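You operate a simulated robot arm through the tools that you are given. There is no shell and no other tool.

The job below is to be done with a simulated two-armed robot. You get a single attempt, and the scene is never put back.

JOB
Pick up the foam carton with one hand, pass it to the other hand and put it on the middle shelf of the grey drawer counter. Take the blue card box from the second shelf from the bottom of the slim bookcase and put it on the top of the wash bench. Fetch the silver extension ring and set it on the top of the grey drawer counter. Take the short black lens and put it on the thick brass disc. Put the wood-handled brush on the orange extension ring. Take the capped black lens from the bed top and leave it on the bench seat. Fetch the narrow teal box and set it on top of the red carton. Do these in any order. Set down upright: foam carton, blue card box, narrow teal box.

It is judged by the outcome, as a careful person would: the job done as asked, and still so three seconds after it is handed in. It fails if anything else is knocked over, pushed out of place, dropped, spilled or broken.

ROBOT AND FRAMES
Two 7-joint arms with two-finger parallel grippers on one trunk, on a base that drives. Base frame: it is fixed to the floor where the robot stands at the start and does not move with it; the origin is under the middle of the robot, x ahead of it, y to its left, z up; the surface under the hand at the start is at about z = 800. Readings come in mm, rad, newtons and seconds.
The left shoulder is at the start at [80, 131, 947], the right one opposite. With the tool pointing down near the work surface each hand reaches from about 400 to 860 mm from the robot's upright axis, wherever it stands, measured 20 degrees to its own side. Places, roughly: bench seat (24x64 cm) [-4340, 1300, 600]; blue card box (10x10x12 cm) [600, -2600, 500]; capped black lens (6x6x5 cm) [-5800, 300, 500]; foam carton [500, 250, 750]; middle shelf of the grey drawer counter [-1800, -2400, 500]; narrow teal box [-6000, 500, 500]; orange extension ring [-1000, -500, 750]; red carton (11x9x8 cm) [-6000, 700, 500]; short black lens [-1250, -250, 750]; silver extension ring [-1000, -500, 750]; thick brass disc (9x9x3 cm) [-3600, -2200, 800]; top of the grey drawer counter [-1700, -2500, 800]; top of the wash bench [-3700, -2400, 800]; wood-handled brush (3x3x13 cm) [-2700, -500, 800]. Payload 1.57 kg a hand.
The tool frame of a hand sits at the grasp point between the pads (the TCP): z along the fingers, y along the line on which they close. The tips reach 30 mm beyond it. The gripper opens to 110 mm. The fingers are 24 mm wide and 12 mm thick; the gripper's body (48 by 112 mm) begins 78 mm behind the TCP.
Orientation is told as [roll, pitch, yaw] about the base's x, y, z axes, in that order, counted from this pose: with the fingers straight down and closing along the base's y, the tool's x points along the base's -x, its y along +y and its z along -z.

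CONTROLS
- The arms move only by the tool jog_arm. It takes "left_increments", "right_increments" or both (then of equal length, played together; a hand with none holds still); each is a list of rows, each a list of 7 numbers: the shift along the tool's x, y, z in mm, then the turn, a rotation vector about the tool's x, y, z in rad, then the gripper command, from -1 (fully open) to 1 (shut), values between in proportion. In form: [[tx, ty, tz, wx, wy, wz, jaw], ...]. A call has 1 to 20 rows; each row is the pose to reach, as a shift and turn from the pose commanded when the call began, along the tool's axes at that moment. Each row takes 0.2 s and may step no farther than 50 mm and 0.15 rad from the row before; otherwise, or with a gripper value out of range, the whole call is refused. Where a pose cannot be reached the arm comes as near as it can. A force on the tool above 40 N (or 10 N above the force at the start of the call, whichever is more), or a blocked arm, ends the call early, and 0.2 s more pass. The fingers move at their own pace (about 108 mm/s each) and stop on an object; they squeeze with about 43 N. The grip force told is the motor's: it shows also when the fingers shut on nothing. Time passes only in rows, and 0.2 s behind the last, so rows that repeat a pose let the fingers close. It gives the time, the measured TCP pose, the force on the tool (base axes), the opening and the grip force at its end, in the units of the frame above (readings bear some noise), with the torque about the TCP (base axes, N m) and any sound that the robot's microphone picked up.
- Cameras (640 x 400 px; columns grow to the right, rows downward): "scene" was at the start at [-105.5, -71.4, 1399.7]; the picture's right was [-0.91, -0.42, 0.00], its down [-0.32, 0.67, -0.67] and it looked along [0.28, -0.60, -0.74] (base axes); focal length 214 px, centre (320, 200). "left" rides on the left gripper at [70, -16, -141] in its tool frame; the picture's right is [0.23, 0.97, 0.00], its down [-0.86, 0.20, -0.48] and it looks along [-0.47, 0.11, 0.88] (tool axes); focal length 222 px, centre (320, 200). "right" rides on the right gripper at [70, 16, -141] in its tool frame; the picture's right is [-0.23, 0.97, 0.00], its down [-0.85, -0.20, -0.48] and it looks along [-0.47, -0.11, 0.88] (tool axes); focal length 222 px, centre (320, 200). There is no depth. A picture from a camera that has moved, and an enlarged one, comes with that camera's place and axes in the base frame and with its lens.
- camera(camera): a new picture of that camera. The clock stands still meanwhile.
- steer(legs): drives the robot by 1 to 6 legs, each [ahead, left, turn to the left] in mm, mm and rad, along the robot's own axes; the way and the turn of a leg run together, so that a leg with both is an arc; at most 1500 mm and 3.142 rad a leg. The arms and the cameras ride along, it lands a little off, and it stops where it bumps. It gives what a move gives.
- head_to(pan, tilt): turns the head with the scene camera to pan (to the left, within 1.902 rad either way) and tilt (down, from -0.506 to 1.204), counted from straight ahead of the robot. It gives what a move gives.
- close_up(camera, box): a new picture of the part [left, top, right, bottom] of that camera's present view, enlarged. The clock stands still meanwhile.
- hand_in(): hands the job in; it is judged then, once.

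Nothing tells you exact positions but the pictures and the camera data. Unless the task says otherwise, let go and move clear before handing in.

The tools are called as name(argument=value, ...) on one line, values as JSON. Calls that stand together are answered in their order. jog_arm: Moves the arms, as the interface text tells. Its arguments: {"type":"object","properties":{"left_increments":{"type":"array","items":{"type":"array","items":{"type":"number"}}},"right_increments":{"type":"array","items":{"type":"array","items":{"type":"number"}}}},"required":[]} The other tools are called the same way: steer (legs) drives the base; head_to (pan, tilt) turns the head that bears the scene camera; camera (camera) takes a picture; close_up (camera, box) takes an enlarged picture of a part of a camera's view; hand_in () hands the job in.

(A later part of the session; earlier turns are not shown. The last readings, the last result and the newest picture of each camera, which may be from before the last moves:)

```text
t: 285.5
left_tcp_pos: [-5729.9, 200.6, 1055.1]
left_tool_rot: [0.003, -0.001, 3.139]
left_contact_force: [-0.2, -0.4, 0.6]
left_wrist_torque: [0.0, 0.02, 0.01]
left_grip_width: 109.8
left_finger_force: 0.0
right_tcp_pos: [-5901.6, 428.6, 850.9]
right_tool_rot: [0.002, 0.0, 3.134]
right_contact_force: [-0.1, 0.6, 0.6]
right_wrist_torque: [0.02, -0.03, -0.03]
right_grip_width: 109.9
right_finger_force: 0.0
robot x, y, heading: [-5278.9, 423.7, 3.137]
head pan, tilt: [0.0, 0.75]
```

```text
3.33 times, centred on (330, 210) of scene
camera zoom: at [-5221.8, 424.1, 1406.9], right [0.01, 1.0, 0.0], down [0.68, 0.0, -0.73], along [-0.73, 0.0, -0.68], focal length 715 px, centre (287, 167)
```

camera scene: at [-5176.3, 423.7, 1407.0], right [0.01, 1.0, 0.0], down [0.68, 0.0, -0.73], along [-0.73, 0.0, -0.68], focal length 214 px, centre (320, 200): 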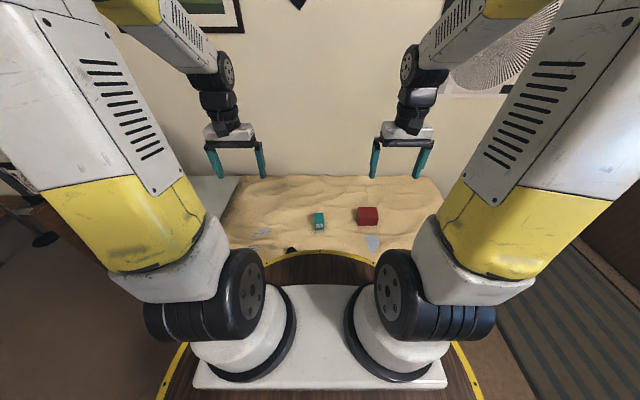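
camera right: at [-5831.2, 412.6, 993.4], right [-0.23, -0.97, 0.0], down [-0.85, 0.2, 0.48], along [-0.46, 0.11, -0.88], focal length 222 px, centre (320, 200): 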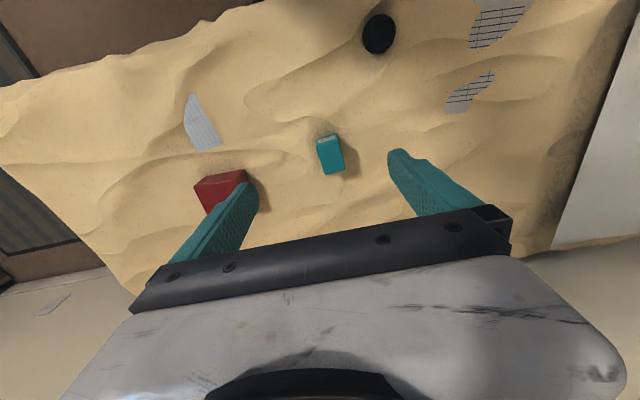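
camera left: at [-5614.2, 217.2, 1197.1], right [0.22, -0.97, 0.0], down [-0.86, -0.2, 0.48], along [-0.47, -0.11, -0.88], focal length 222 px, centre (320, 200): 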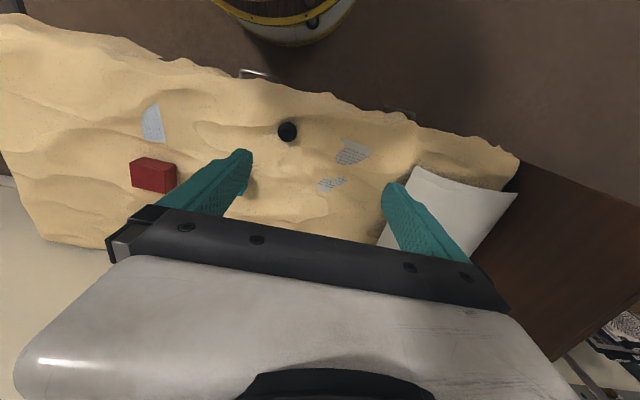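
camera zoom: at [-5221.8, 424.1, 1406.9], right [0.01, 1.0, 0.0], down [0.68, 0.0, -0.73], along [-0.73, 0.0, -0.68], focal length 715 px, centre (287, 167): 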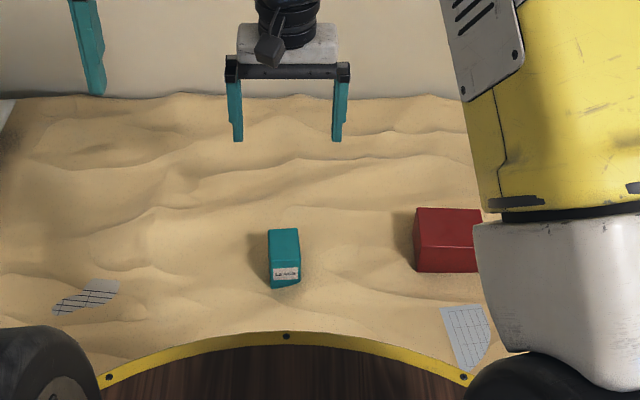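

close_up(camera="right", box=[180, 100, 380, 220])

close_up(camera="scene", box=[300, 200, 380, 250])

```text
3.20 times, centred on (280, 160) of right
camera zoom: at [-5831.2, 412.6, 993.4], right [-0.23, -0.97, 0.0], down [-0.85, 0.2, 0.48], along [-0.46, 0.11, -0.88], focal length 711 px, centre (448, 328)
```

zoom: 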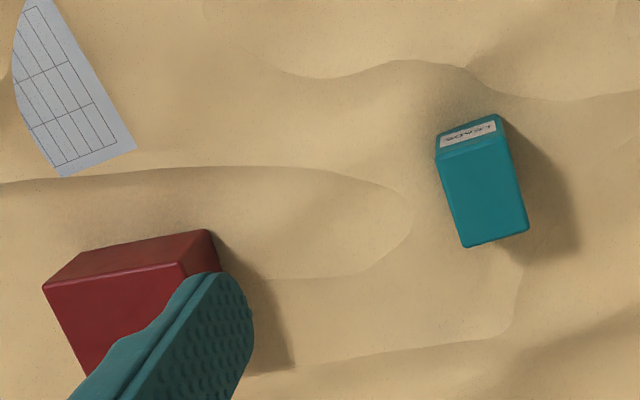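

```text
8.00 times, centred on (340, 225) of scene
camera zoom: at [-5221.8, 424.1, 1406.9], right [0.01, 1.0, 0.0], down [0.68, 0.0, -0.73], along [-0.73, 0.0, -0.68], focal length 1716 px, centre (160, 0)
```

zoom: 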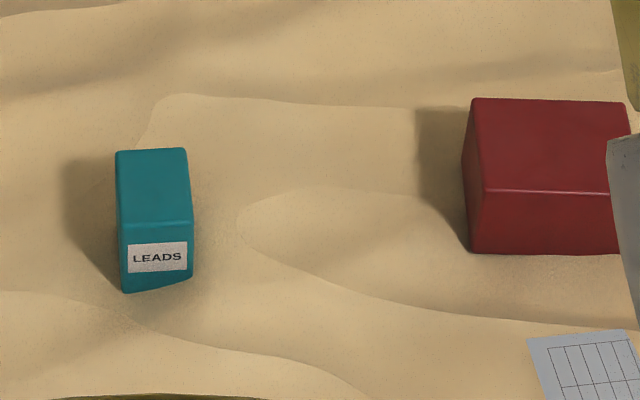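

The teal "LEADS" box is centred at [-5979, 422] (46×67 mm, top z≈530) and the red carton's top at [-6023, 699], z≈521. Going above the teal box with the right hand.

jog_arm(right_increments=[[-20, 1.5, 40, 0, 0, -0.01, -1], [-40, 3, 85, 0, 0, -0.02, -1], [-60, 4.5, 130, 0, 0, -0.03, -1], [-78, 6, 175, 0, 0, -0.04, -1], [-78, 6, 220, 0, 0, -0.05, -0.7], [-78, 6, 250, 0, 0, -0.05, -0.5]])

camera(camera="right")

close_up(camera="scene", box=[260, 160, 400, 260])

```text
t: 286.9
left_tcp_pos: [-5729.9, 200.3, 1055.5]
left_tool_rot: [0.002, 0.0, 3.138]
left_contact_force: [-0.2, -0.1, 0.8]
left_wrist_torque: [0.0, 0.02, 0.0]
left_grip_width: 110.0
left_finger_force: 0.0
right_tcp_pos: [-5980.3, 423.5, 598.4]
right_tool_rot: [0.001, -0.001, -3.097]
right_contact_force: [-0.4, 0.1, 0.0]
right_wrist_torque: [-0.01, 0.01, -0.04]
right_grip_width: 82.6
right_finger_force: 0.0
robot x, y, heading: [-5279.5, 427.0, 3.133]
head pan, tilt: [0.0, 0.75]
```

```text
taken
camera right: at [-5908.0, 410.5, 741.2], right [-0.18, -0.98, 0.0], down [-0.86, 0.16, 0.48], along [-0.47, 0.09, -0.88], focal length 222 px, centre (320, 200)
```

right: 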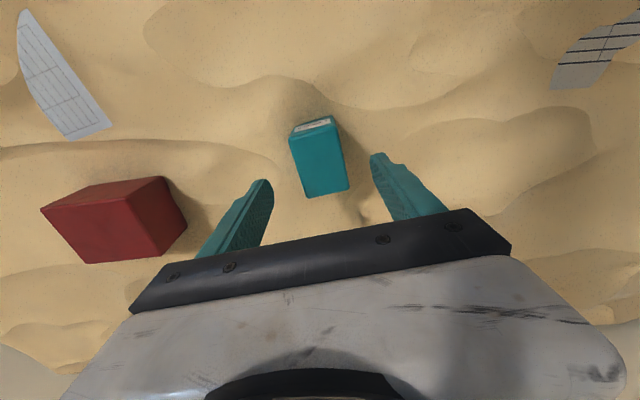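

```text
4.00 times, centred on (330, 210) of scene
camera zoom: at [-5222.0, 423.9, 1407.0], right [0.01, 1.0, 0.0], down [0.68, 0.0, -0.73], along [-0.73, 0.0, -0.68], focal length 858 px, centre (280, 160)
```

zoom: 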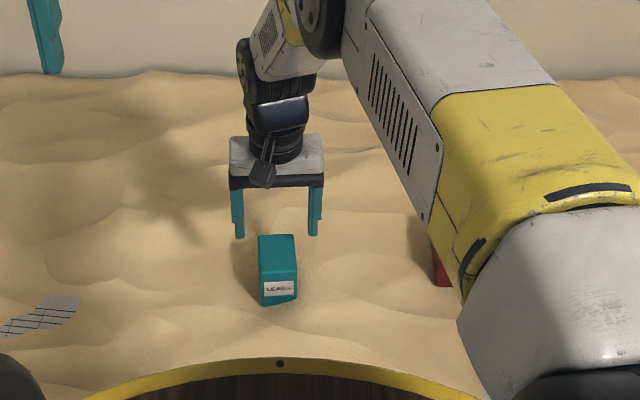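

jog_arm(right_increments=[[2, 0, 35, 0, 0, 0, -0.5], [3, 0, 70, 0, 0, 0, -0.5], [3, 0, 90, 0, 0, 0, -0.5]])

camera(camera="right")

jog_arm(right_increments=[[0, 0, 0, 0, 0, 0, 0.2], [0, 0, 0, 0, 0, 0, 1], [0, 0, 0, 0, 0, 0, 1], [0, 0, 0, 0, 0, 0, 1]])

camera(camera="right")

```text
t: 287.7
left_tcp_pos: [-5729.7, 201.2, 1054.3]
left_tool_rot: [0.001, 0.0, 3.138]
left_contact_force: [1.4, 0.2, 0.5]
left_wrist_torque: [0.0, 0.04, 0.01]
left_grip_width: 110.0
left_finger_force: 0.1
right_tcp_pos: [-5976.3, 425.2, 507.7]
right_tool_rot: [-0.001, -0.001, -3.097]
right_contact_force: [-0.5, -0.1, 1.1]
right_wrist_torque: [-0.01, -0.01, -0.01]
right_grip_width: 82.4
right_finger_force: 0.1
robot x, y, heading: [-5282.3, 422.1, 3.135]
head pan, tilt: [0.0, 0.75]
```

```text
taken
camera right: at [-5905.6, 412.9, 650.6], right [-0.18, -0.98, 0.0], down [-0.86, 0.16, 0.48], along [-0.47, 0.09, -0.88], focal length 222 px, centre (320, 200)
```

right: 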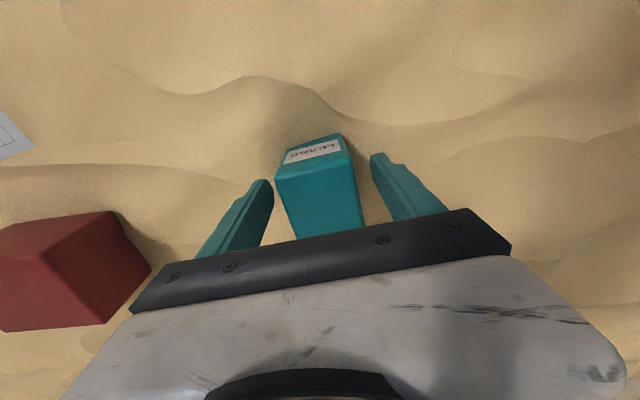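

```text
t: 288.7
left_tcp_pos: [-5730.8, 200.3, 1055.9]
left_tool_rot: [0.001, -0.002, 3.139]
left_contact_force: [0.7, 0.5, 0.3]
left_wrist_torque: [-0.02, 0.03, 0.0]
left_grip_width: 110.2
left_finger_force: 0.0
right_tcp_pos: [-5976.8, 425.9, 508.0]
right_tool_rot: [0.001, 0.001, -3.097]
right_contact_force: [-0.1, 0.1, -0.2]
right_wrist_torque: [0.0, 0.06, 0.0]
right_grip_width: 49.6
right_finger_force: 42.6
robot x, y, heading: [-5280.1, 427.2, 3.136]
head pan, tilt: [0.0, 0.75]
```

```text
taken
camera right: at [-5905.5, 413.0, 650.7], right [-0.18, -0.98, 0.0], down [-0.86, 0.16, 0.48], along [-0.47, 0.09, -0.88], focal length 222 px, centre (320, 200)
```

right: 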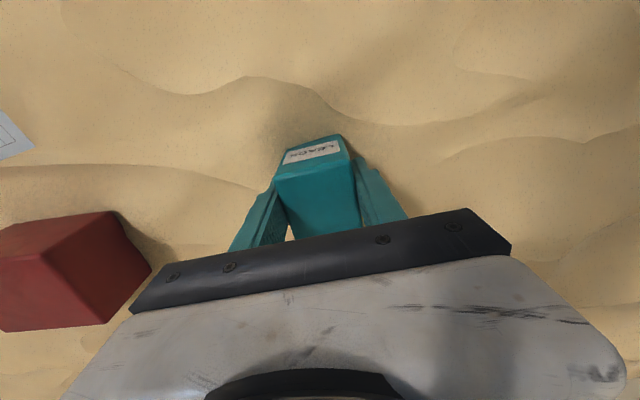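

Teal box gripped. Lifting it and moving over to the red carton.

jog_arm(right_increments=[[0, 0, -25, 0, 0, 0, 1], [0, 0, -65, 0, 0, 0, 1], [0, 0, -105, 0, 0, 0, 1], [0, 0, -130, 0, 0, 0, 1], [-5, -40, -135, 0, 0, 0.01, 1], [-10, -80, -135, 0, 0, 0.02, 1], [-15, -120, -135, 0, 0, 0.03, 1], [-20, -160, -135, 0, 0, 0.04, 1], [-25, -200, -135, 0, 0, 0.05, 1], [-30, -240, -135, 0, 0, 0.05, 1], [-33, -274, -135, 0, 0, 0.05, 1]])

camera(camera="right")

close_up(camera="scene", box=[260, 140, 420, 260])

```text
t: 291.1
left_tcp_pos: [-5730.8, 201.1, 1055.1]
left_tool_rot: [0.002, -0.001, 3.14]
left_contact_force: [0.1, -0.9, 0.0]
left_wrist_torque: [0.04, 0.05, 0.03]
left_grip_width: 110.0
left_finger_force: 0.0
right_tcp_pos: [-6019.4, 696.4, 643.6]
right_tool_rot: [0.0, 0.0, 3.136]
right_contact_force: [-0.3, -0.7, -1.2]
right_wrist_torque: [0.02, 0.0, 0.0]
right_grip_width: 49.5
right_finger_force: 43.2
robot x, y, heading: [-5280.2, 421.1, 3.13]
head pan, tilt: [0.0, 0.75]
```

```text
taken
camera right: at [-5949.3, 681.2, 786.5], right [-0.23, -0.97, 0.0], down [-0.85, 0.2, 0.48], along [-0.46, 0.11, -0.88], focal length 222 px, centre (320, 200)
```

right: 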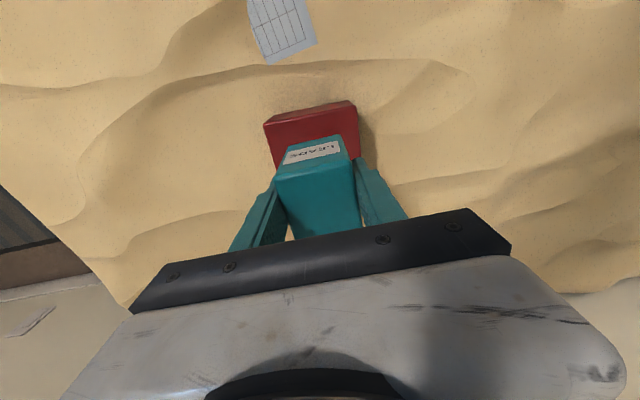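

```text
3.33 times, centred on (340, 200) of scene
camera zoom: at [-5222.3, 423.6, 1407.0], right [0.01, 1.0, 0.0], down [0.68, 0.0, -0.73], along [-0.73, 0.0, -0.68], focal length 715 px, centre (253, 200)
```

zoom: 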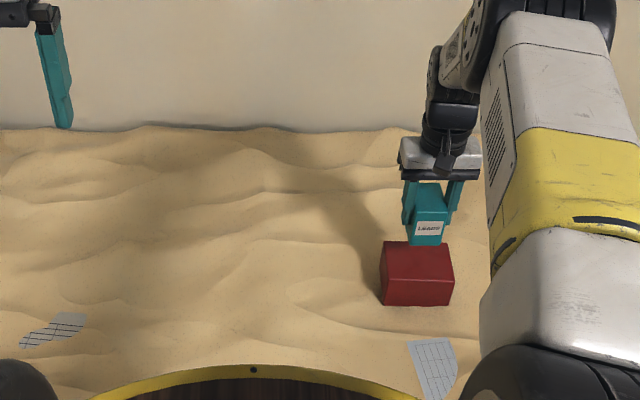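

close_up(camera="right", box=[230, 80, 410, 200])

close_up(camera="scene", box=[340, 180, 380, 240])

```text
3.33 times, centred on (320, 140) of right
camera zoom: at [-5949.3, 681.2, 786.5], right [-0.23, -0.97, 0.0], down [-0.85, 0.2, 0.48], along [-0.46, 0.11, -0.88], focal length 740 px, centre (320, 400)
```

zoom: 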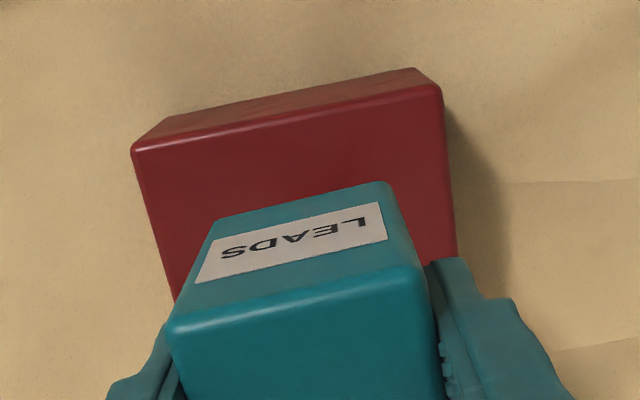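

```text
6.67 times, centred on (360, 210) of scene
camera zoom: at [-5222.3, 423.6, 1407.0], right [0.01, 1.0, 0.0], down [0.68, 0.0, -0.73], along [-0.73, 0.0, -0.68], focal length 1430 px, centre (53, 133)
```

zoom: 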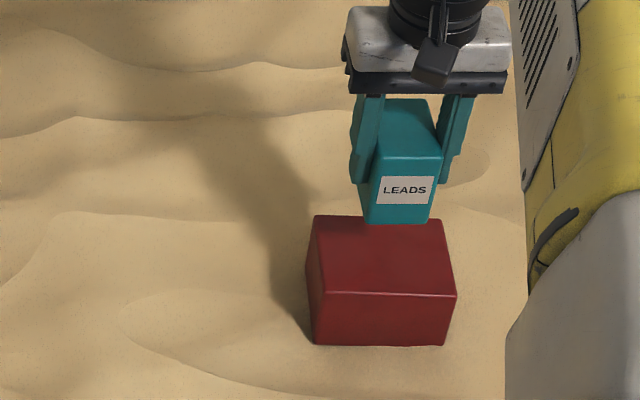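

jog_arm(right_increments=[[-1, -3, 20, 0, 0, 0.02, 1], [-1, -6.6, 40, 0, 0, 0.04, 1], [-1, -6.6, 60, 0, 0, 0.04, 1]])

close_up(camera="right", box=[230, 80, 410, 200])

close_up(camera="scene", box=[340, 180, 380, 240])

```text
t: 291.9
left_tcp_pos: [-5729.4, 201.6, 1055.5]
left_tool_rot: [0.004, 0.0, 3.141]
left_contact_force: [0.1, 0.1, -0.1]
left_wrist_torque: [0.03, 0.04, 0.0]
left_grip_width: 109.9
left_finger_force: 0.1
right_tcp_pos: [-6021.9, 703.5, 584.8]
right_tool_rot: [-0.001, 0.0, 3.094]
right_contact_force: [0.5, 0.4, -0.9]
right_wrist_torque: [0.03, -0.05, 0.03]
right_grip_width: 49.7
right_finger_force: 43.3
robot x, y, heading: [-5278.2, 426.7, 3.138]
head pan, tilt: [0.0, 0.75]
```

```text
3.33 times, centred on (320, 140) of right
camera zoom: at [-5952.1, 684.2, 727.2], right [-0.27, -0.96, 0.0], down [-0.84, 0.24, 0.48], along [-0.46, 0.13, -0.88], focal length 740 px, centre (320, 400)
```

zoom: 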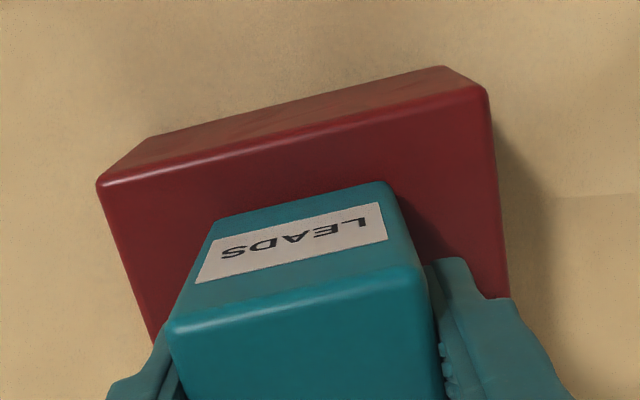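

```text
6.67 times, centred on (360, 210) of scene
camera zoom: at [-5222.1, 423.9, 1407.0], right [0.01, 1.0, 0.0], down [0.68, 0.0, -0.73], along [-0.73, 0.0, -0.68], focal length 1430 px, centre (53, 133)
```

zoom: 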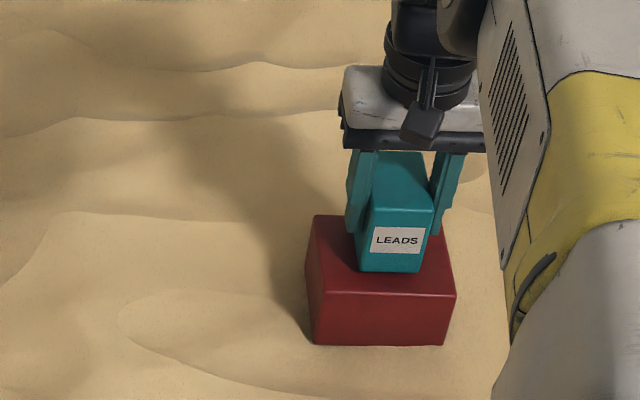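

jog_arm(right_increments=[[0, 0, 4, 0, 0, 0, 1], [0, 0, 8, 0, 0, 0, 1]])

jog_arm(right_increments=[[0, 0, 2, 0, 0, 0, 1], [0, 0, 4, 0, 0, 0, 1]])

jog_arm(right_increments=[[0, 0, 1.5, 0, 0, 0, 1], [0, 0, 3, 0, 0, 0, 1]])

```text
t: 292.5
left_tcp_pos: [-5729.9, 201.5, 1055.4]
left_tool_rot: [0.001, 0.001, 3.138]
left_contact_force: [0.2, 0.2, -0.1]
left_wrist_torque: [-0.03, 0.0, 0.01]
left_grip_width: 110.0
left_finger_force: 0.1
right_tcp_pos: [-6021.6, 704.3, 578.4]
right_tool_rot: [-0.001, 0.002, 3.094]
right_contact_force: [3.2, -1.1, 10.6]
right_wrist_torque: [-0.1, -0.17, 0.04]
right_grip_width: 49.5
right_finger_force: 42.9
robot x, y, heading: [-5276.9, 425.1, 3.137]
head pan, tilt: [0.0, 0.75]
```

```text
t: 293.1
left_tcp_pos: [-5729.2, 199.3, 1054.9]
left_tool_rot: [0.002, 0.0, 3.137]
left_contact_force: [0.4, -0.1, 0.7]
left_wrist_torque: [0.03, 0.01, -0.01]
left_grip_width: 109.6
left_finger_force: 0.0
right_tcp_pos: [-6023.7, 704.5, 577.8]
right_tool_rot: [0.0, -0.003, 3.095]
right_contact_force: [0.6, -0.3, 7.9]
right_wrist_torque: [0.08, -0.07, 0.01]
right_grip_width: 49.3
right_finger_force: 43.0
robot x, y, heading: [-5278.3, 424.7, 3.141]
head pan, tilt: [0.0, 0.75]
stopped in row 2 (right hand): the force on the tool passed its limit at 42 N (the readings are from after the stop); the commanded pose is now the measured one
```

```text
t: 293.9
left_tcp_pos: [-5729.0, 200.4, 1056.1]
left_tool_rot: [0.002, 0.0, 3.139]
left_contact_force: [0.1, 0.7, -0.7]
left_wrist_torque: [0.03, -0.01, -0.02]
left_grip_width: 110.1
left_finger_force: 0.1
right_tcp_pos: [-6026.4, 703.4, 577.1]
right_tool_rot: [-0.001, -0.005, 3.094]
right_contact_force: [1.4, -0.5, 7.7]
right_wrist_torque: [0.0, -0.27, 0.02]
right_grip_width: 49.5
right_finger_force: 43.6
robot x, y, heading: [-5275.9, 422.7, 3.131]
head pan, tilt: [0.0, 0.75]
stopped in row 2 (right hand): the force on the tool passed its limit at 41 N (the readings are from after the stop); the commanded pose is now the measured one
```

Contact. Releasing the teal box gently.

jog_arm(right_increments=[[0, 0, -1, 0, 0, 0, 1], [0, 0, -1, 0, 0, 0, 0.2], [0, 0, -1, 0, 0, 0, -0.4], [0, 0, -1, 0, 0, 0, -0.4]])

close_up(camera="scene", box=[340, 180, 380, 240])

jog_arm(right_increments=[[0, 0, -20, 0, 0, 0, -0.4], [0, 0, -55, 0, 0, 0, -0.4], [0, 0, -100, 0, 0, 0, -0.4], [0, 0, -145, 0, 0, 0, -0.4], [0, 0, -190, 0, 0, 0, -0.4]])

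camera(camera="right")

close_up(camera="scene", box=[340, 180, 380, 240])

```text
t: 294.9
left_tcp_pos: [-5729.3, 200.0, 1056.0]
left_tool_rot: [0.002, 0.0, 3.138]
left_contact_force: [-0.5, 1.0, 0.3]
left_wrist_torque: [-0.01, -0.04, 0.03]
left_grip_width: 110.1
left_finger_force: 0.1
right_tcp_pos: [-6025.6, 704.9, 576.6]
right_tool_rot: [0.0, -0.004, 3.095]
right_contact_force: [0.3, 0.4, 0.5]
right_wrist_torque: [0.0, 0.0, 0.0]
right_grip_width: 76.9
right_finger_force: 0.1
robot x, y, heading: [-5282.1, 428.4, 3.134]
head pan, tilt: [0.0, 0.75]
```

```text
6.67 times, centred on (360, 210) of scene
camera zoom: at [-5222.0, 423.8, 1407.0], right [0.01, 1.0, 0.0], down [0.68, 0.0, -0.73], along [-0.73, 0.0, -0.68], focal length 1430 px, centre (53, 133)
```

zoom: 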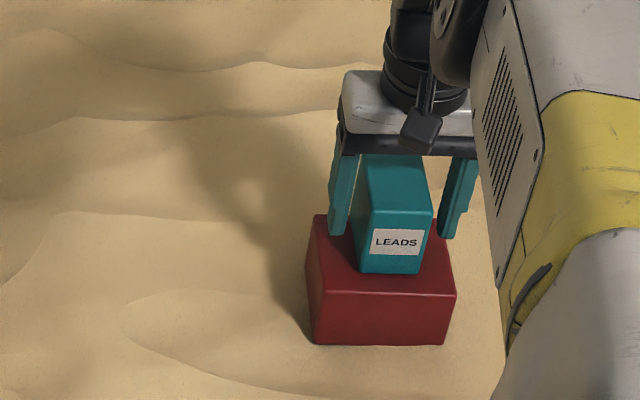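

```text
t: 296.1
left_tcp_pos: [-5729.0, 201.3, 1055.3]
left_tool_rot: [0.0, -0.001, 3.138]
left_contact_force: [-0.3, 0.1, -0.4]
left_wrist_torque: [-0.02, -0.04, 0.02]
left_grip_width: 110.0
left_finger_force: 0.1
right_tcp_pos: [-6023.6, 703.9, 766.1]
right_tool_rot: [0.0, -0.003, 3.095]
right_contact_force: [0.1, 1.0, 0.2]
right_wrist_torque: [0.0, -0.01, -0.02]
right_grip_width: 77.0
right_finger_force: 0.0
robot x, y, heading: [-5279.8, 424.0, 3.13]
head pan, tilt: [0.0, 0.75]
```

```text
taken
camera right: at [-5953.6, 685.5, 908.5], right [-0.27, -0.96, 0.0], down [-0.84, 0.24, 0.48], along [-0.46, 0.13, -0.88], focal length 222 px, centre (320, 200)
```

right: 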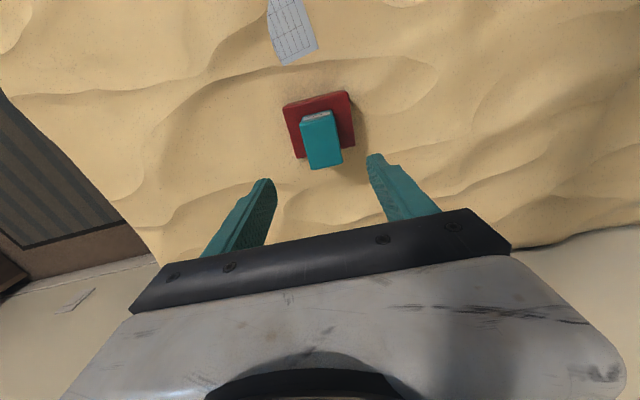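

```text
6.67 times, centred on (360, 210) of scene
camera zoom: at [-5222.3, 423.9, 1407.0], right [0.01, 1.0, 0.0], down [0.68, 0.0, -0.73], along [-0.73, 0.0, -0.68], focal length 1430 px, centre (53, 133)
```

zoom: 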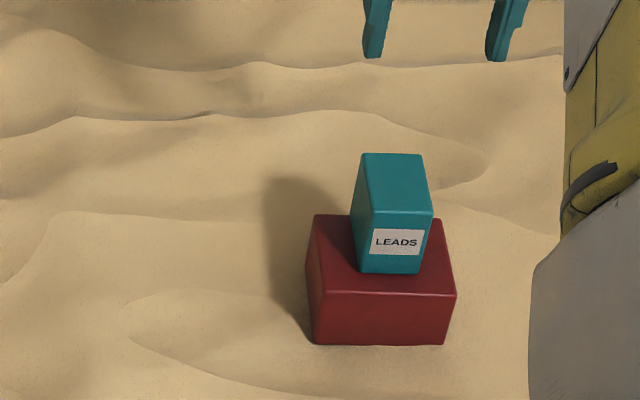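

The teal box stands upright on the red carton. Retracting the right hand while the left goes down over the capped black lens.

jog_arm(left_increments=[[-5, -8.5, 43, 0, 0, 0, -1], [-10, -17, 87, 0, 0, 0, -1], [-15, -25.5, 130, 0, 0, 0, -1], [-20, -34, 174, 0, 0, 0, -1], [-25, -43, 217, 0, 0, 0, -1], [-31, -51, 261, 0, 0, 0, -1], [-36, -60, 304, 0, 0, 0, -1], [-41, -68, 348, 0, 0, 0, -1], [-46, -77, 391, 0, 0, 0, -1], [-51, -85.5, 435, 0, 0, 0, -1]], right_increments=[[10, 0, -40, 0, 0, 0, -0.5], [30, 0, -80, 0, 0, 0, -0.7], [60, 0, -115, 0, 0, 0, -1], [90, 0, -150, 0, 0, 0, -1], [125, 0, -180, 0, 0, 0, -1], [160, 0, -210, 0, 0, 0, -1], [195, 0, -240, 0, 0, 0, -1], [230, 0, -265, 0, 0, 0, -1], [270, 0, -285, 0, 0, 0, -1], [310, 0, -295, 0, 0, 0, -1]])

camera(camera="left")

camera(camera="scene")

```text
t: 298.3
left_tcp_pos: [-5781.3, 285.6, 618.7]
left_tool_rot: [0.002, 0.0, 3.139]
left_contact_force: [-0.4, 0.2, 0.1]
left_wrist_torque: [-0.03, -0.03, -0.01]
left_grip_width: 110.2
left_finger_force: 0.0
right_tcp_pos: [-5710.4, 689.9, 1062.0]
right_tool_rot: [0.0, -0.004, 3.095]
right_contact_force: [0.2, -0.1, -0.8]
right_wrist_torque: [0.01, -0.01, -0.02]
right_grip_width: 110.0
right_finger_force: 0.0
robot x, y, heading: [-5278.0, 421.7, 3.137]
head pan, tilt: [0.0, 0.75]
```

```text
taken
camera left: at [-5711.1, 303.0, 760.8], right [0.22, -0.97, 0.0], down [-0.86, -0.2, 0.48], along [-0.47, -0.11, -0.88], focal length 222 px, centre (320, 200)
```

left: 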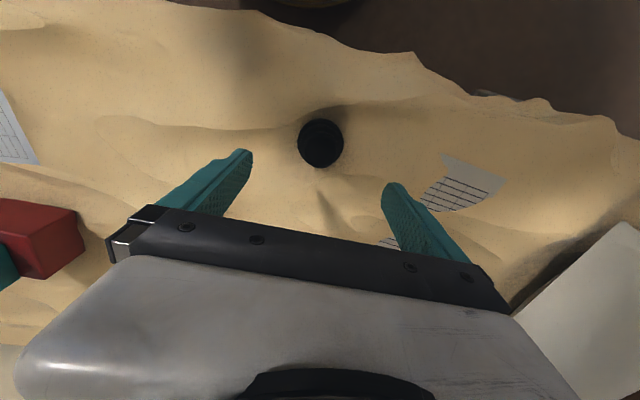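

```text
taken
camera scene: at [-5222.3, 423.8, 1407.0], right [0.01, 1.0, 0.0], down [0.68, 0.0, -0.73], along [-0.73, 0.0, -0.68], focal length 214 px, centre (320, 200)
```

scene: 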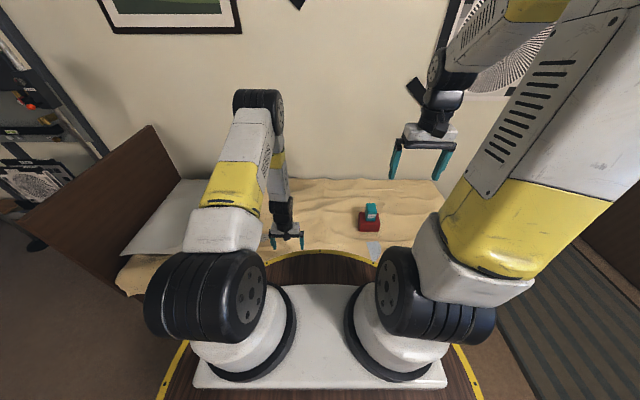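

jog_arm(left_increments=[[-2, 0, 40, 0, 0, 0, -0.8], [-4, 0, 80, 0, 0, 0, -0.7], [-4, 0, 115, 0, 0, 0, -0.7], [-4, 0, 135, 0, 0, 0, -0.7]])

camera(camera="left")

```text
t: 299.3
left_tcp_pos: [-5784.3, 285.1, 484.9]
left_tool_rot: [0.003, -0.001, 3.139]
left_contact_force: [-1.2, 0.0, 0.1]
left_wrist_torque: [0.0, -0.01, 0.01]
left_grip_width: 93.6
left_finger_force: 0.0
right_tcp_pos: [-5710.8, 690.2, 1061.8]
right_tool_rot: [0.0, -0.003, 3.095]
right_contact_force: [0.2, 0.2, -0.5]
right_wrist_torque: [0.01, 0.01, 0.03]
right_grip_width: 110.0
right_finger_force: 0.1
robot x, y, heading: [-5280.0, 426.4, 3.134]
head pan, tilt: [0.0, 0.75]
```

```text
taken
camera left: at [-5714.2, 302.4, 627.1], right [0.22, -0.97, 0.0], down [-0.86, -0.2, 0.48], along [-0.47, -0.11, -0.88], focal length 222 px, centre (320, 200)
```

left: 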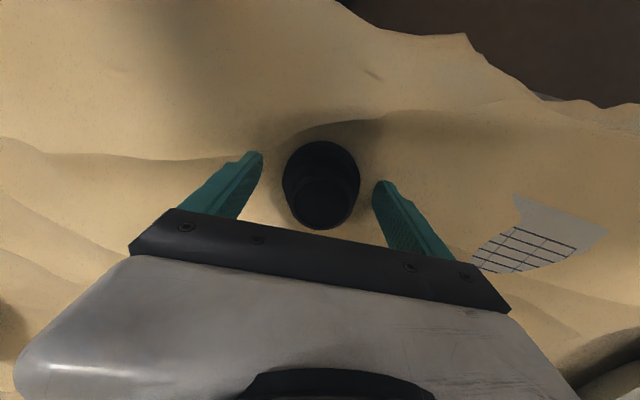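

jog_arm(left_increments=[[0, 0, 8, 0, 0, 0, -0.7], [0, 0, 16, 0, 0, 0, -0.7]])

jog_arm(left_increments=[[0, 0, 0, 0, 0, 0, 0], [0, 0, 0, 0, 0, 0, 1], [0, 0, 0, 0, 0, 0, 1], [0, 0, 0, 0, 0, 0, 1]])

camera(camera="left")

```text
t: 299.7
left_tcp_pos: [-5782.8, 287.3, 480.5]
left_tool_rot: [0.001, 0.003, 3.138]
left_contact_force: [3.1, -2.1, 15.0]
left_wrist_torque: [0.71, 0.09, 0.0]
left_grip_width: 92.1
left_finger_force: 0.1
right_tcp_pos: [-5711.5, 689.9, 1062.0]
right_tool_rot: [0.0, -0.004, 3.097]
right_contact_force: [0.6, 0.2, 0.0]
right_wrist_torque: [0.04, 0.01, 0.03]
right_grip_width: 109.9
right_finger_force: 0.1
robot x, y, heading: [-5279.8, 424.9, 3.137]
head pan, tilt: [0.0, 0.75]
stopped in row 2 (left hand): the force on the tool passed its limit at 65 N (the readings are from after the stop); the commanded pose is now the measured one
```

```text
t: 300.7
left_tcp_pos: [-5785.1, 288.1, 480.4]
left_tool_rot: [0.001, 0.002, 3.137]
left_contact_force: [-1.6, 7.3, 23.5]
left_wrist_torque: [0.57, 0.1, 0.0]
left_grip_width: 57.4
left_finger_force: 43.1
right_tcp_pos: [-5711.1, 690.2, 1062.2]
right_tool_rot: [0.001, -0.006, 3.094]
right_contact_force: [0.4, 0.0, 1.0]
right_wrist_torque: [-0.03, -0.02, 0.0]
right_grip_width: 110.0
right_finger_force: 0.0
robot x, y, heading: [-5279.5, 425.0, 3.132]
head pan, tilt: [0.0, 0.75]
```

```text
taken
camera left: at [-5715.1, 304.2, 621.7], right [0.22, -0.97, 0.0], down [-0.86, -0.2, 0.48], along [-0.47, -0.11, -0.88], focal length 222 px, centre (320, 200)
```

left: 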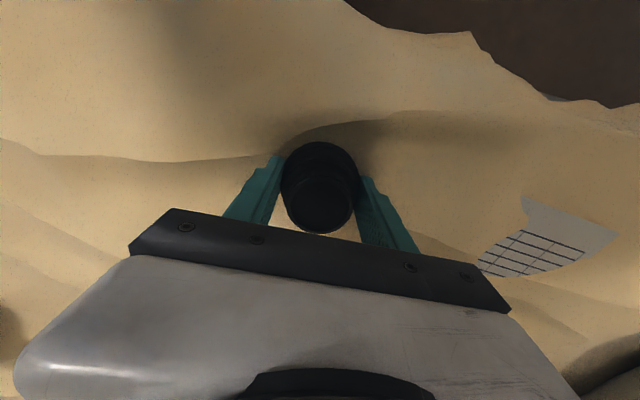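

The finger reached the bed surface and the lens is gripped (57 mm). Lifting.

jog_arm(left_increments=[[0, 0, -15, 0, 0, 0, 1], [0, 0, -45, 0, 0, 0, 1], [0, 0, -85, 0, 0, 0, 1], [0, 0, -130, 0, 0, 0, 1]])

camera(camera="left")

close_up(camera="scene", box=[230, 180, 410, 280])

```text
t: 301.7
left_tcp_pos: [-5784.4, 284.6, 608.8]
left_tool_rot: [0.002, 0.002, 3.139]
left_contact_force: [-0.4, -0.1, -1.9]
left_wrist_torque: [-0.01, -0.03, 0.02]
left_grip_width: 57.4
left_finger_force: 43.0
right_tcp_pos: [-5711.8, 690.7, 1062.0]
right_tool_rot: [0.0, -0.004, 3.095]
right_contact_force: [-0.1, -0.7, -0.9]
right_wrist_torque: [0.04, -0.03, 0.0]
right_grip_width: 110.1
right_finger_force: 0.0
robot x, y, heading: [-5280.3, 425.0, 3.133]
head pan, tilt: [0.0, 0.75]
```

```text
taken
camera left: at [-5714.7, 303.0, 751.3], right [0.22, -0.97, 0.0], down [-0.86, -0.2, 0.48], along [-0.46, -0.11, -0.88], focal length 222 px, centre (320, 200)
```

left: 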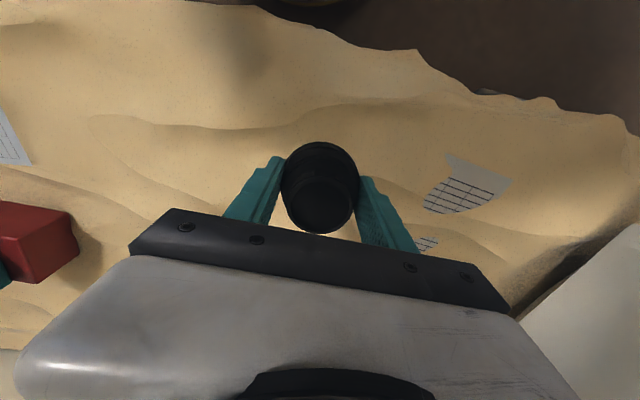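

```text
3.56 times, centred on (320, 230) of scene
camera zoom: at [-5222.3, 423.8, 1407.0], right [0.01, 1.0, 0.0], down [0.68, 0.0, -0.73], along [-0.73, 0.0, -0.68], focal length 763 px, centre (320, 93)
```

zoom: 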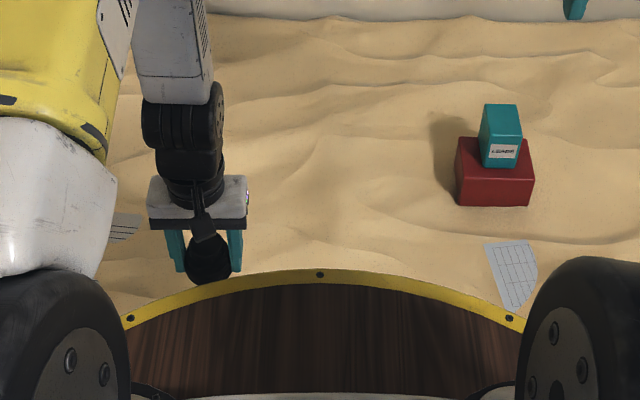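

The capped lens is held. Raising it, backing away from the bed, and looking for the bench seat.

jog_arm(left_increments=[[0, 0, -45, 0, 0, 0, 1], [0, 0, -90, 0, 0, 0, 1], [0, 0, -135, 0, 0, 0, 1], [0, 0, -180, 0, 0, 0, 1], [10, 0, -225, 0, 0, 0, 1], [20, 5, -270, 0, 0, 0, 1], [30, 15, -315, 0, 0, 0, 1], [40, 30, -355, 0, 0, 0, 1], [45, 50, -395, 0, 0, 0, 1], [50, 70, -425, 0, 0, 0, 1]])

steer(legs=[[-450, 0, 0], [0, 0, -1.57]])

head_to(pan=-0.3, tilt=0.45)

camera(camera="scene")

```text
t: 303.9
left_tcp_pos: [-5736.1, 216.0, 1034.0]
left_tool_rot: [0.002, 0.004, 3.139]
left_contact_force: [-0.7, -0.5, -1.6]
left_wrist_torque: [-0.01, -0.02, 0.03]
left_grip_width: 57.4
left_finger_force: 43.0
right_tcp_pos: [-5711.7, 691.2, 1061.7]
right_tool_rot: [0.001, -0.003, 3.095]
right_contact_force: [-0.1, 0.1, -0.6]
right_wrist_torque: [-0.03, -0.03, -0.01]
right_grip_width: 109.8
right_finger_force: 0.0
robot x, y, heading: [-5277.3, 422.9, 3.135]
head pan, tilt: [0.0, 0.75]
```

```text
t: 310.4
left_tcp_pos: [-5053.1, 874.9, 1034.6]
left_tool_rot: [0.002, 0.003, 1.59]
left_contact_force: [0.1, -0.1, -2.3]
left_wrist_torque: [0.02, -0.03, -0.01]
left_grip_width: 57.6
left_finger_force: 42.9
right_tcp_pos: [-4578.0, 861.7, 1062.0]
right_tool_rot: [-0.001, -0.004, 1.545]
right_contact_force: [0.1, -0.1, 1.1]
right_wrist_torque: [-0.01, 0.03, 0.01]
right_grip_width: 109.9
right_finger_force: 0.0
robot x, y, heading: [-4834.7, 425.8, 1.587]
head pan, tilt: [0.0, 0.75]
```

```text
t: 311.2
left_tcp_pos: [-5053.0, 876.1, 1034.9]
left_tool_rot: [0.001, 0.001, 1.588]
left_contact_force: [-0.3, 0.3, -1.5]
left_wrist_torque: [-0.03, 0.01, 0.0]
left_grip_width: 57.7
left_finger_force: 42.8
right_tcp_pos: [-4578.1, 861.4, 1064.1]
right_tool_rot: [-0.001, -0.003, 1.545]
right_contact_force: [-0.4, 0.3, -0.4]
right_wrist_torque: [-0.01, 0.02, 0.0]
right_grip_width: 109.9
right_finger_force: 0.0
robot x, y, heading: [-4833.5, 426.8, 1.585]
head pan, tilt: [-0.3, 0.45]
```

```text
taken
camera scene: at [-4806.7, 372.8, 1433.3], right [0.96, -0.28, 0.0], down [-0.12, -0.42, -0.9], along [0.25, 0.86, -0.44], focal length 214 px, centre (320, 200)
```

scene: 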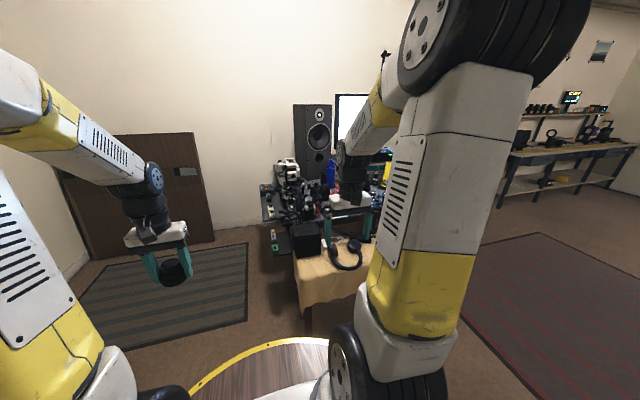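

close_up(camera="scene", box=[230, 150, 430, 350])

camera(camera="right")

```text
2.00 times, centred on (330, 250) of scene
camera zoom: at [-4806.7, 372.8, 1433.3], right [0.96, -0.28, 0.0], down [-0.12, -0.42, -0.9], along [0.25, 0.86, -0.44], focal length 429 px, centre (300, 100)
```

zoom: 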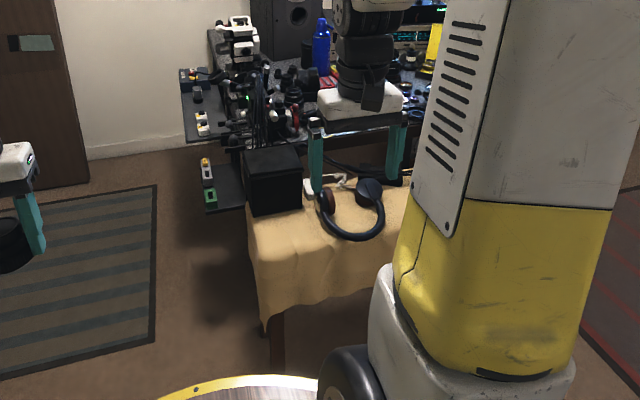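

```text
taken
camera right: at [-4595.5, 792.5, 1204.4], right [-0.97, 0.25, 0.0], down [0.22, 0.85, 0.48], along [0.12, 0.47, -0.88], focal length 222 px, centre (320, 200)
```

right: 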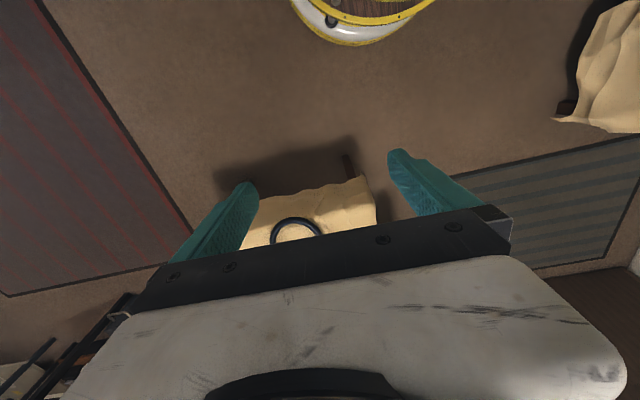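

The bench seat is the cloth-covered bench with a black box and headphones on it. I'll move in front of it to see its free area.

steer(legs=[[0, -480, -0.015]])

head_to(pan=0.0, tilt=0.6)

camera(camera="scene")

camera(camera="left")

```text
t: 314.1
left_tcp_pos: [-4560.4, 881.2, 1033.3]
left_tool_rot: [0.0, 0.003, 1.573]
left_contact_force: [-0.3, -0.9, -2.8]
left_wrist_torque: [0.01, 0.01, -0.02]
left_grip_width: 57.2
left_finger_force: 42.9
right_tcp_pos: [-4086.5, 860.7, 1063.2]
right_tool_rot: [0.0, -0.004, 1.529]
right_contact_force: [-0.1, 0.2, -0.7]
right_wrist_torque: [0.04, 0.01, 0.01]
right_grip_width: 110.1
right_finger_force: 0.0
robot x, y, heading: [-4349.5, 425.7, 1.568]
head pan, tilt: [-0.3, 0.45]
```

```text
t: 314.9
left_tcp_pos: [-4560.0, 882.9, 1034.3]
left_tool_rot: [-0.001, 0.002, 1.573]
left_contact_force: [0.9, -0.2, -2.3]
left_wrist_torque: [0.01, 0.03, -0.01]
left_grip_width: 56.9
left_finger_force: 43.0
right_tcp_pos: [-4085.4, 861.3, 1062.7]
right_tool_rot: [-0.001, -0.003, 1.53]
right_contact_force: [0.2, -0.1, -0.9]
right_wrist_torque: [-0.02, -0.02, 0.02]
right_grip_width: 109.9
right_finger_force: 0.0
robot x, y, heading: [-4347.8, 429.7, 1.57]
head pan, tilt: [0.0, 0.6]
```

```text
taken
camera scene: at [-4348.9, 376.6, 1419.9], right [1.0, 0.0, 0.0], down [0.0, -0.56, -0.83], along [0.0, 0.83, -0.56], focal length 214 px, centre (320, 200)
```

scene: 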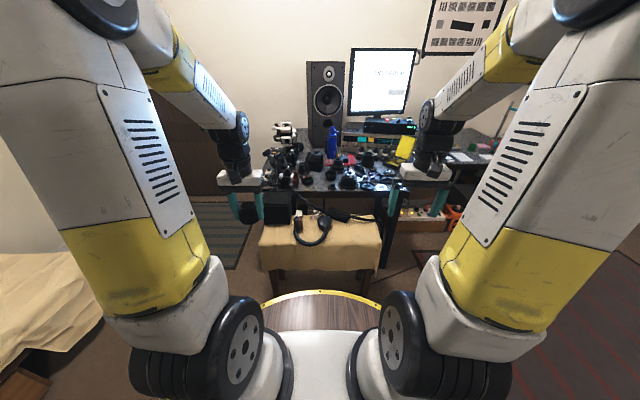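

```text
taken
camera left: at [-4543.9, 814.1, 1175.9], right [-0.97, -0.23, 0.0], down [-0.2, 0.86, 0.48], along [-0.11, 0.46, -0.88], focal length 222 px, centre (320, 200)
```

left: 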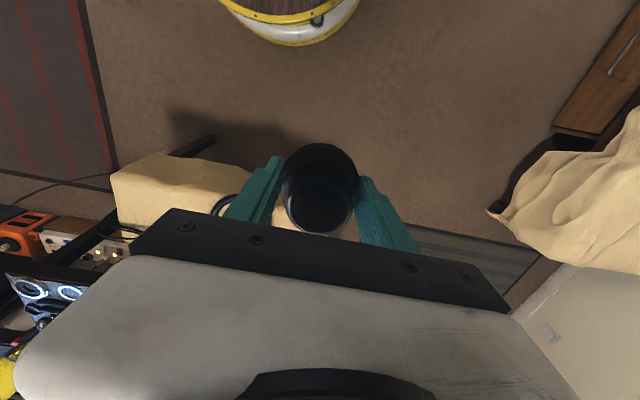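

close_up(camera="scene", box=[230, 180, 410, 300])

close_up(camera="left", box=[90, 120, 310, 260])

```text
3.33 times, centred on (320, 240) of scene
camera zoom: at [-4348.9, 376.6, 1419.9], right [1.0, 0.0, 0.0], down [0.0, -0.56, -0.83], along [0.0, 0.83, -0.56], focal length 715 px, centre (320, 67)
```

zoom: 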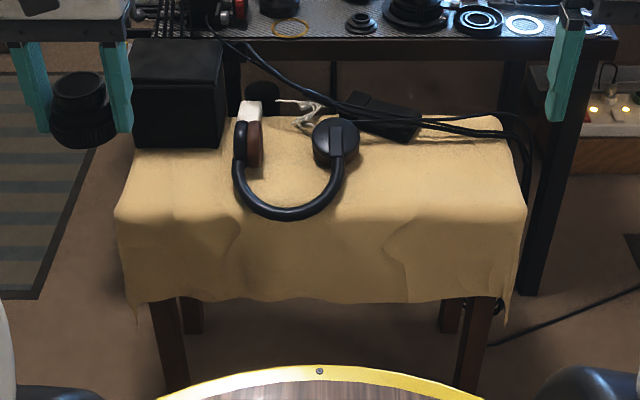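

```text
2.86 times, centred on (200, 190) of left
camera zoom: at [-4543.9, 814.1, 1175.9], right [-0.97, -0.23, 0.0], down [-0.2, 0.86, 0.48], along [-0.11, 0.46, -0.88], focal length 635 px, centre (663, 229)
```

zoom: 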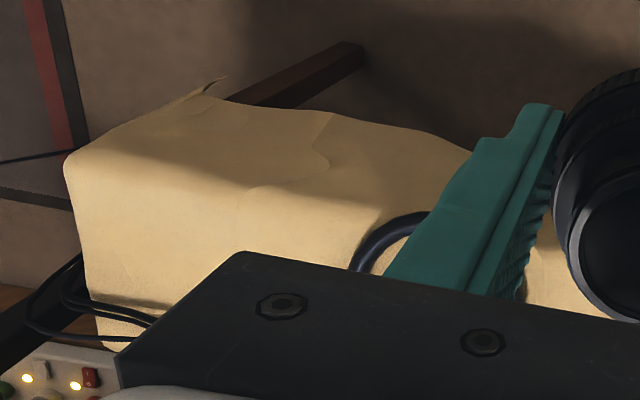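

The right-front part of the seat (around [-4150, 1255], z≈604) is free. Driving there and lowering the lens.

steer(legs=[[0, -300, 0], [225, 0, 0]])

camera(camera="scene")

```text
t: 318.2
left_tcp_pos: [-4263.1, 1110.2, 1033.6]
left_tool_rot: [0.003, 0.003, 1.574]
left_contact_force: [0.0, -0.6, -2.0]
left_wrist_torque: [-0.01, 0.0, 0.0]
left_grip_width: 57.2
left_finger_force: 42.8
right_tcp_pos: [-3789.7, 1088.9, 1062.8]
right_tool_rot: [0.001, -0.003, 1.529]
right_contact_force: [0.6, -0.1, 0.2]
right_wrist_torque: [0.05, 0.02, -0.02]
right_grip_width: 110.0
right_finger_force: 0.0
robot x, y, heading: [-4056.2, 655.3, 1.573]
head pan, tilt: [0.0, 0.6]
```

```text
taken
camera scene: at [-4051.7, 603.9, 1419.8], right [1.0, 0.0, 0.0], down [0.0, -0.57, -0.83], along [0.0, 0.83, -0.57], focal length 214 px, centre (320, 200)
```

scene: 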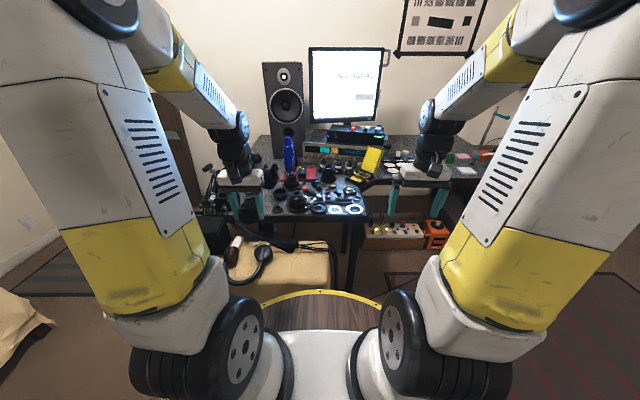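

jog_arm(left_increments=[[-36, -28, 10, 0, 0, 0, 1], [-72, -56, 20, 0, 0, 0, 1], [-109, -85, 30, 0, 0, 0, 1], [-145, -113, 40, 0, 0, 0, 1], [-145, -113, 85, 0, 0, 0, 1], [-145, -113, 130, 0, 0, 0, 1], [-145, -113, 175, 0, 0, 0, 1], [-145, -113, 220, 0, 0, 0, 1], [-145, -113, 265, 0, 0, 0, 1], [-145, -113, 310, 0, 0, 0, 1], [-145, -113, 345, 0, 0, 0, 1]])

camera(camera="left")

close_up(camera="scene", box=[200, 180, 380, 310])

```text
t: 320.6
left_tcp_pos: [-4151.3, 1253.2, 687.0]
left_tool_rot: [0.001, 0.003, 1.576]
left_contact_force: [0.3, 0.1, -2.6]
left_wrist_torque: [-0.03, -0.02, 0.02]
left_grip_width: 57.1
left_finger_force: 43.3
right_tcp_pos: [-3788.4, 1088.9, 1061.4]
right_tool_rot: [0.0, -0.003, 1.531]
right_contact_force: [0.9, -0.2, -0.3]
right_wrist_torque: [0.03, 0.01, 0.04]
right_grip_width: 109.9
right_finger_force: 0.1
robot x, y, heading: [-4050.3, 654.0, 1.567]
head pan, tilt: [0.0, 0.6]
```

```text
taken
camera left: at [-4135.2, 1184.8, 829.2], right [-0.97, -0.23, 0.0], down [-0.2, 0.86, 0.48], along [-0.11, 0.46, -0.88], focal length 222 px, centre (320, 200)
```

left: 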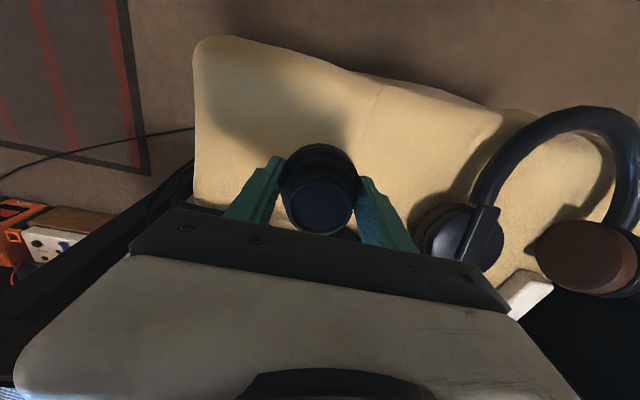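

```text
3.08 times, centred on (290, 245) of scene
camera zoom: at [-4051.7, 603.8, 1419.8], right [1.0, 0.0, 0.0], down [0.0, -0.56, -0.83], along [0.0, 0.83, -0.56], focal length 660 px, centre (412, 62)
```

zoom: 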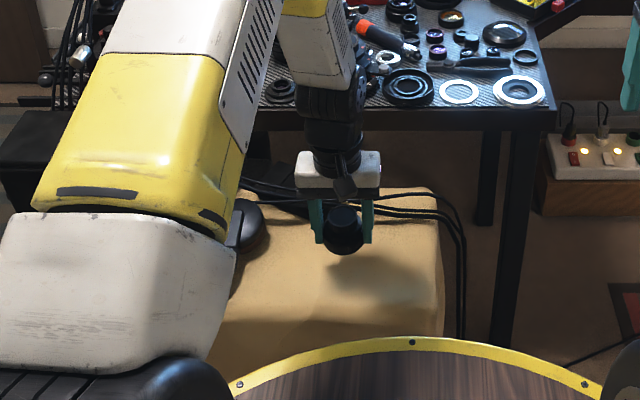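

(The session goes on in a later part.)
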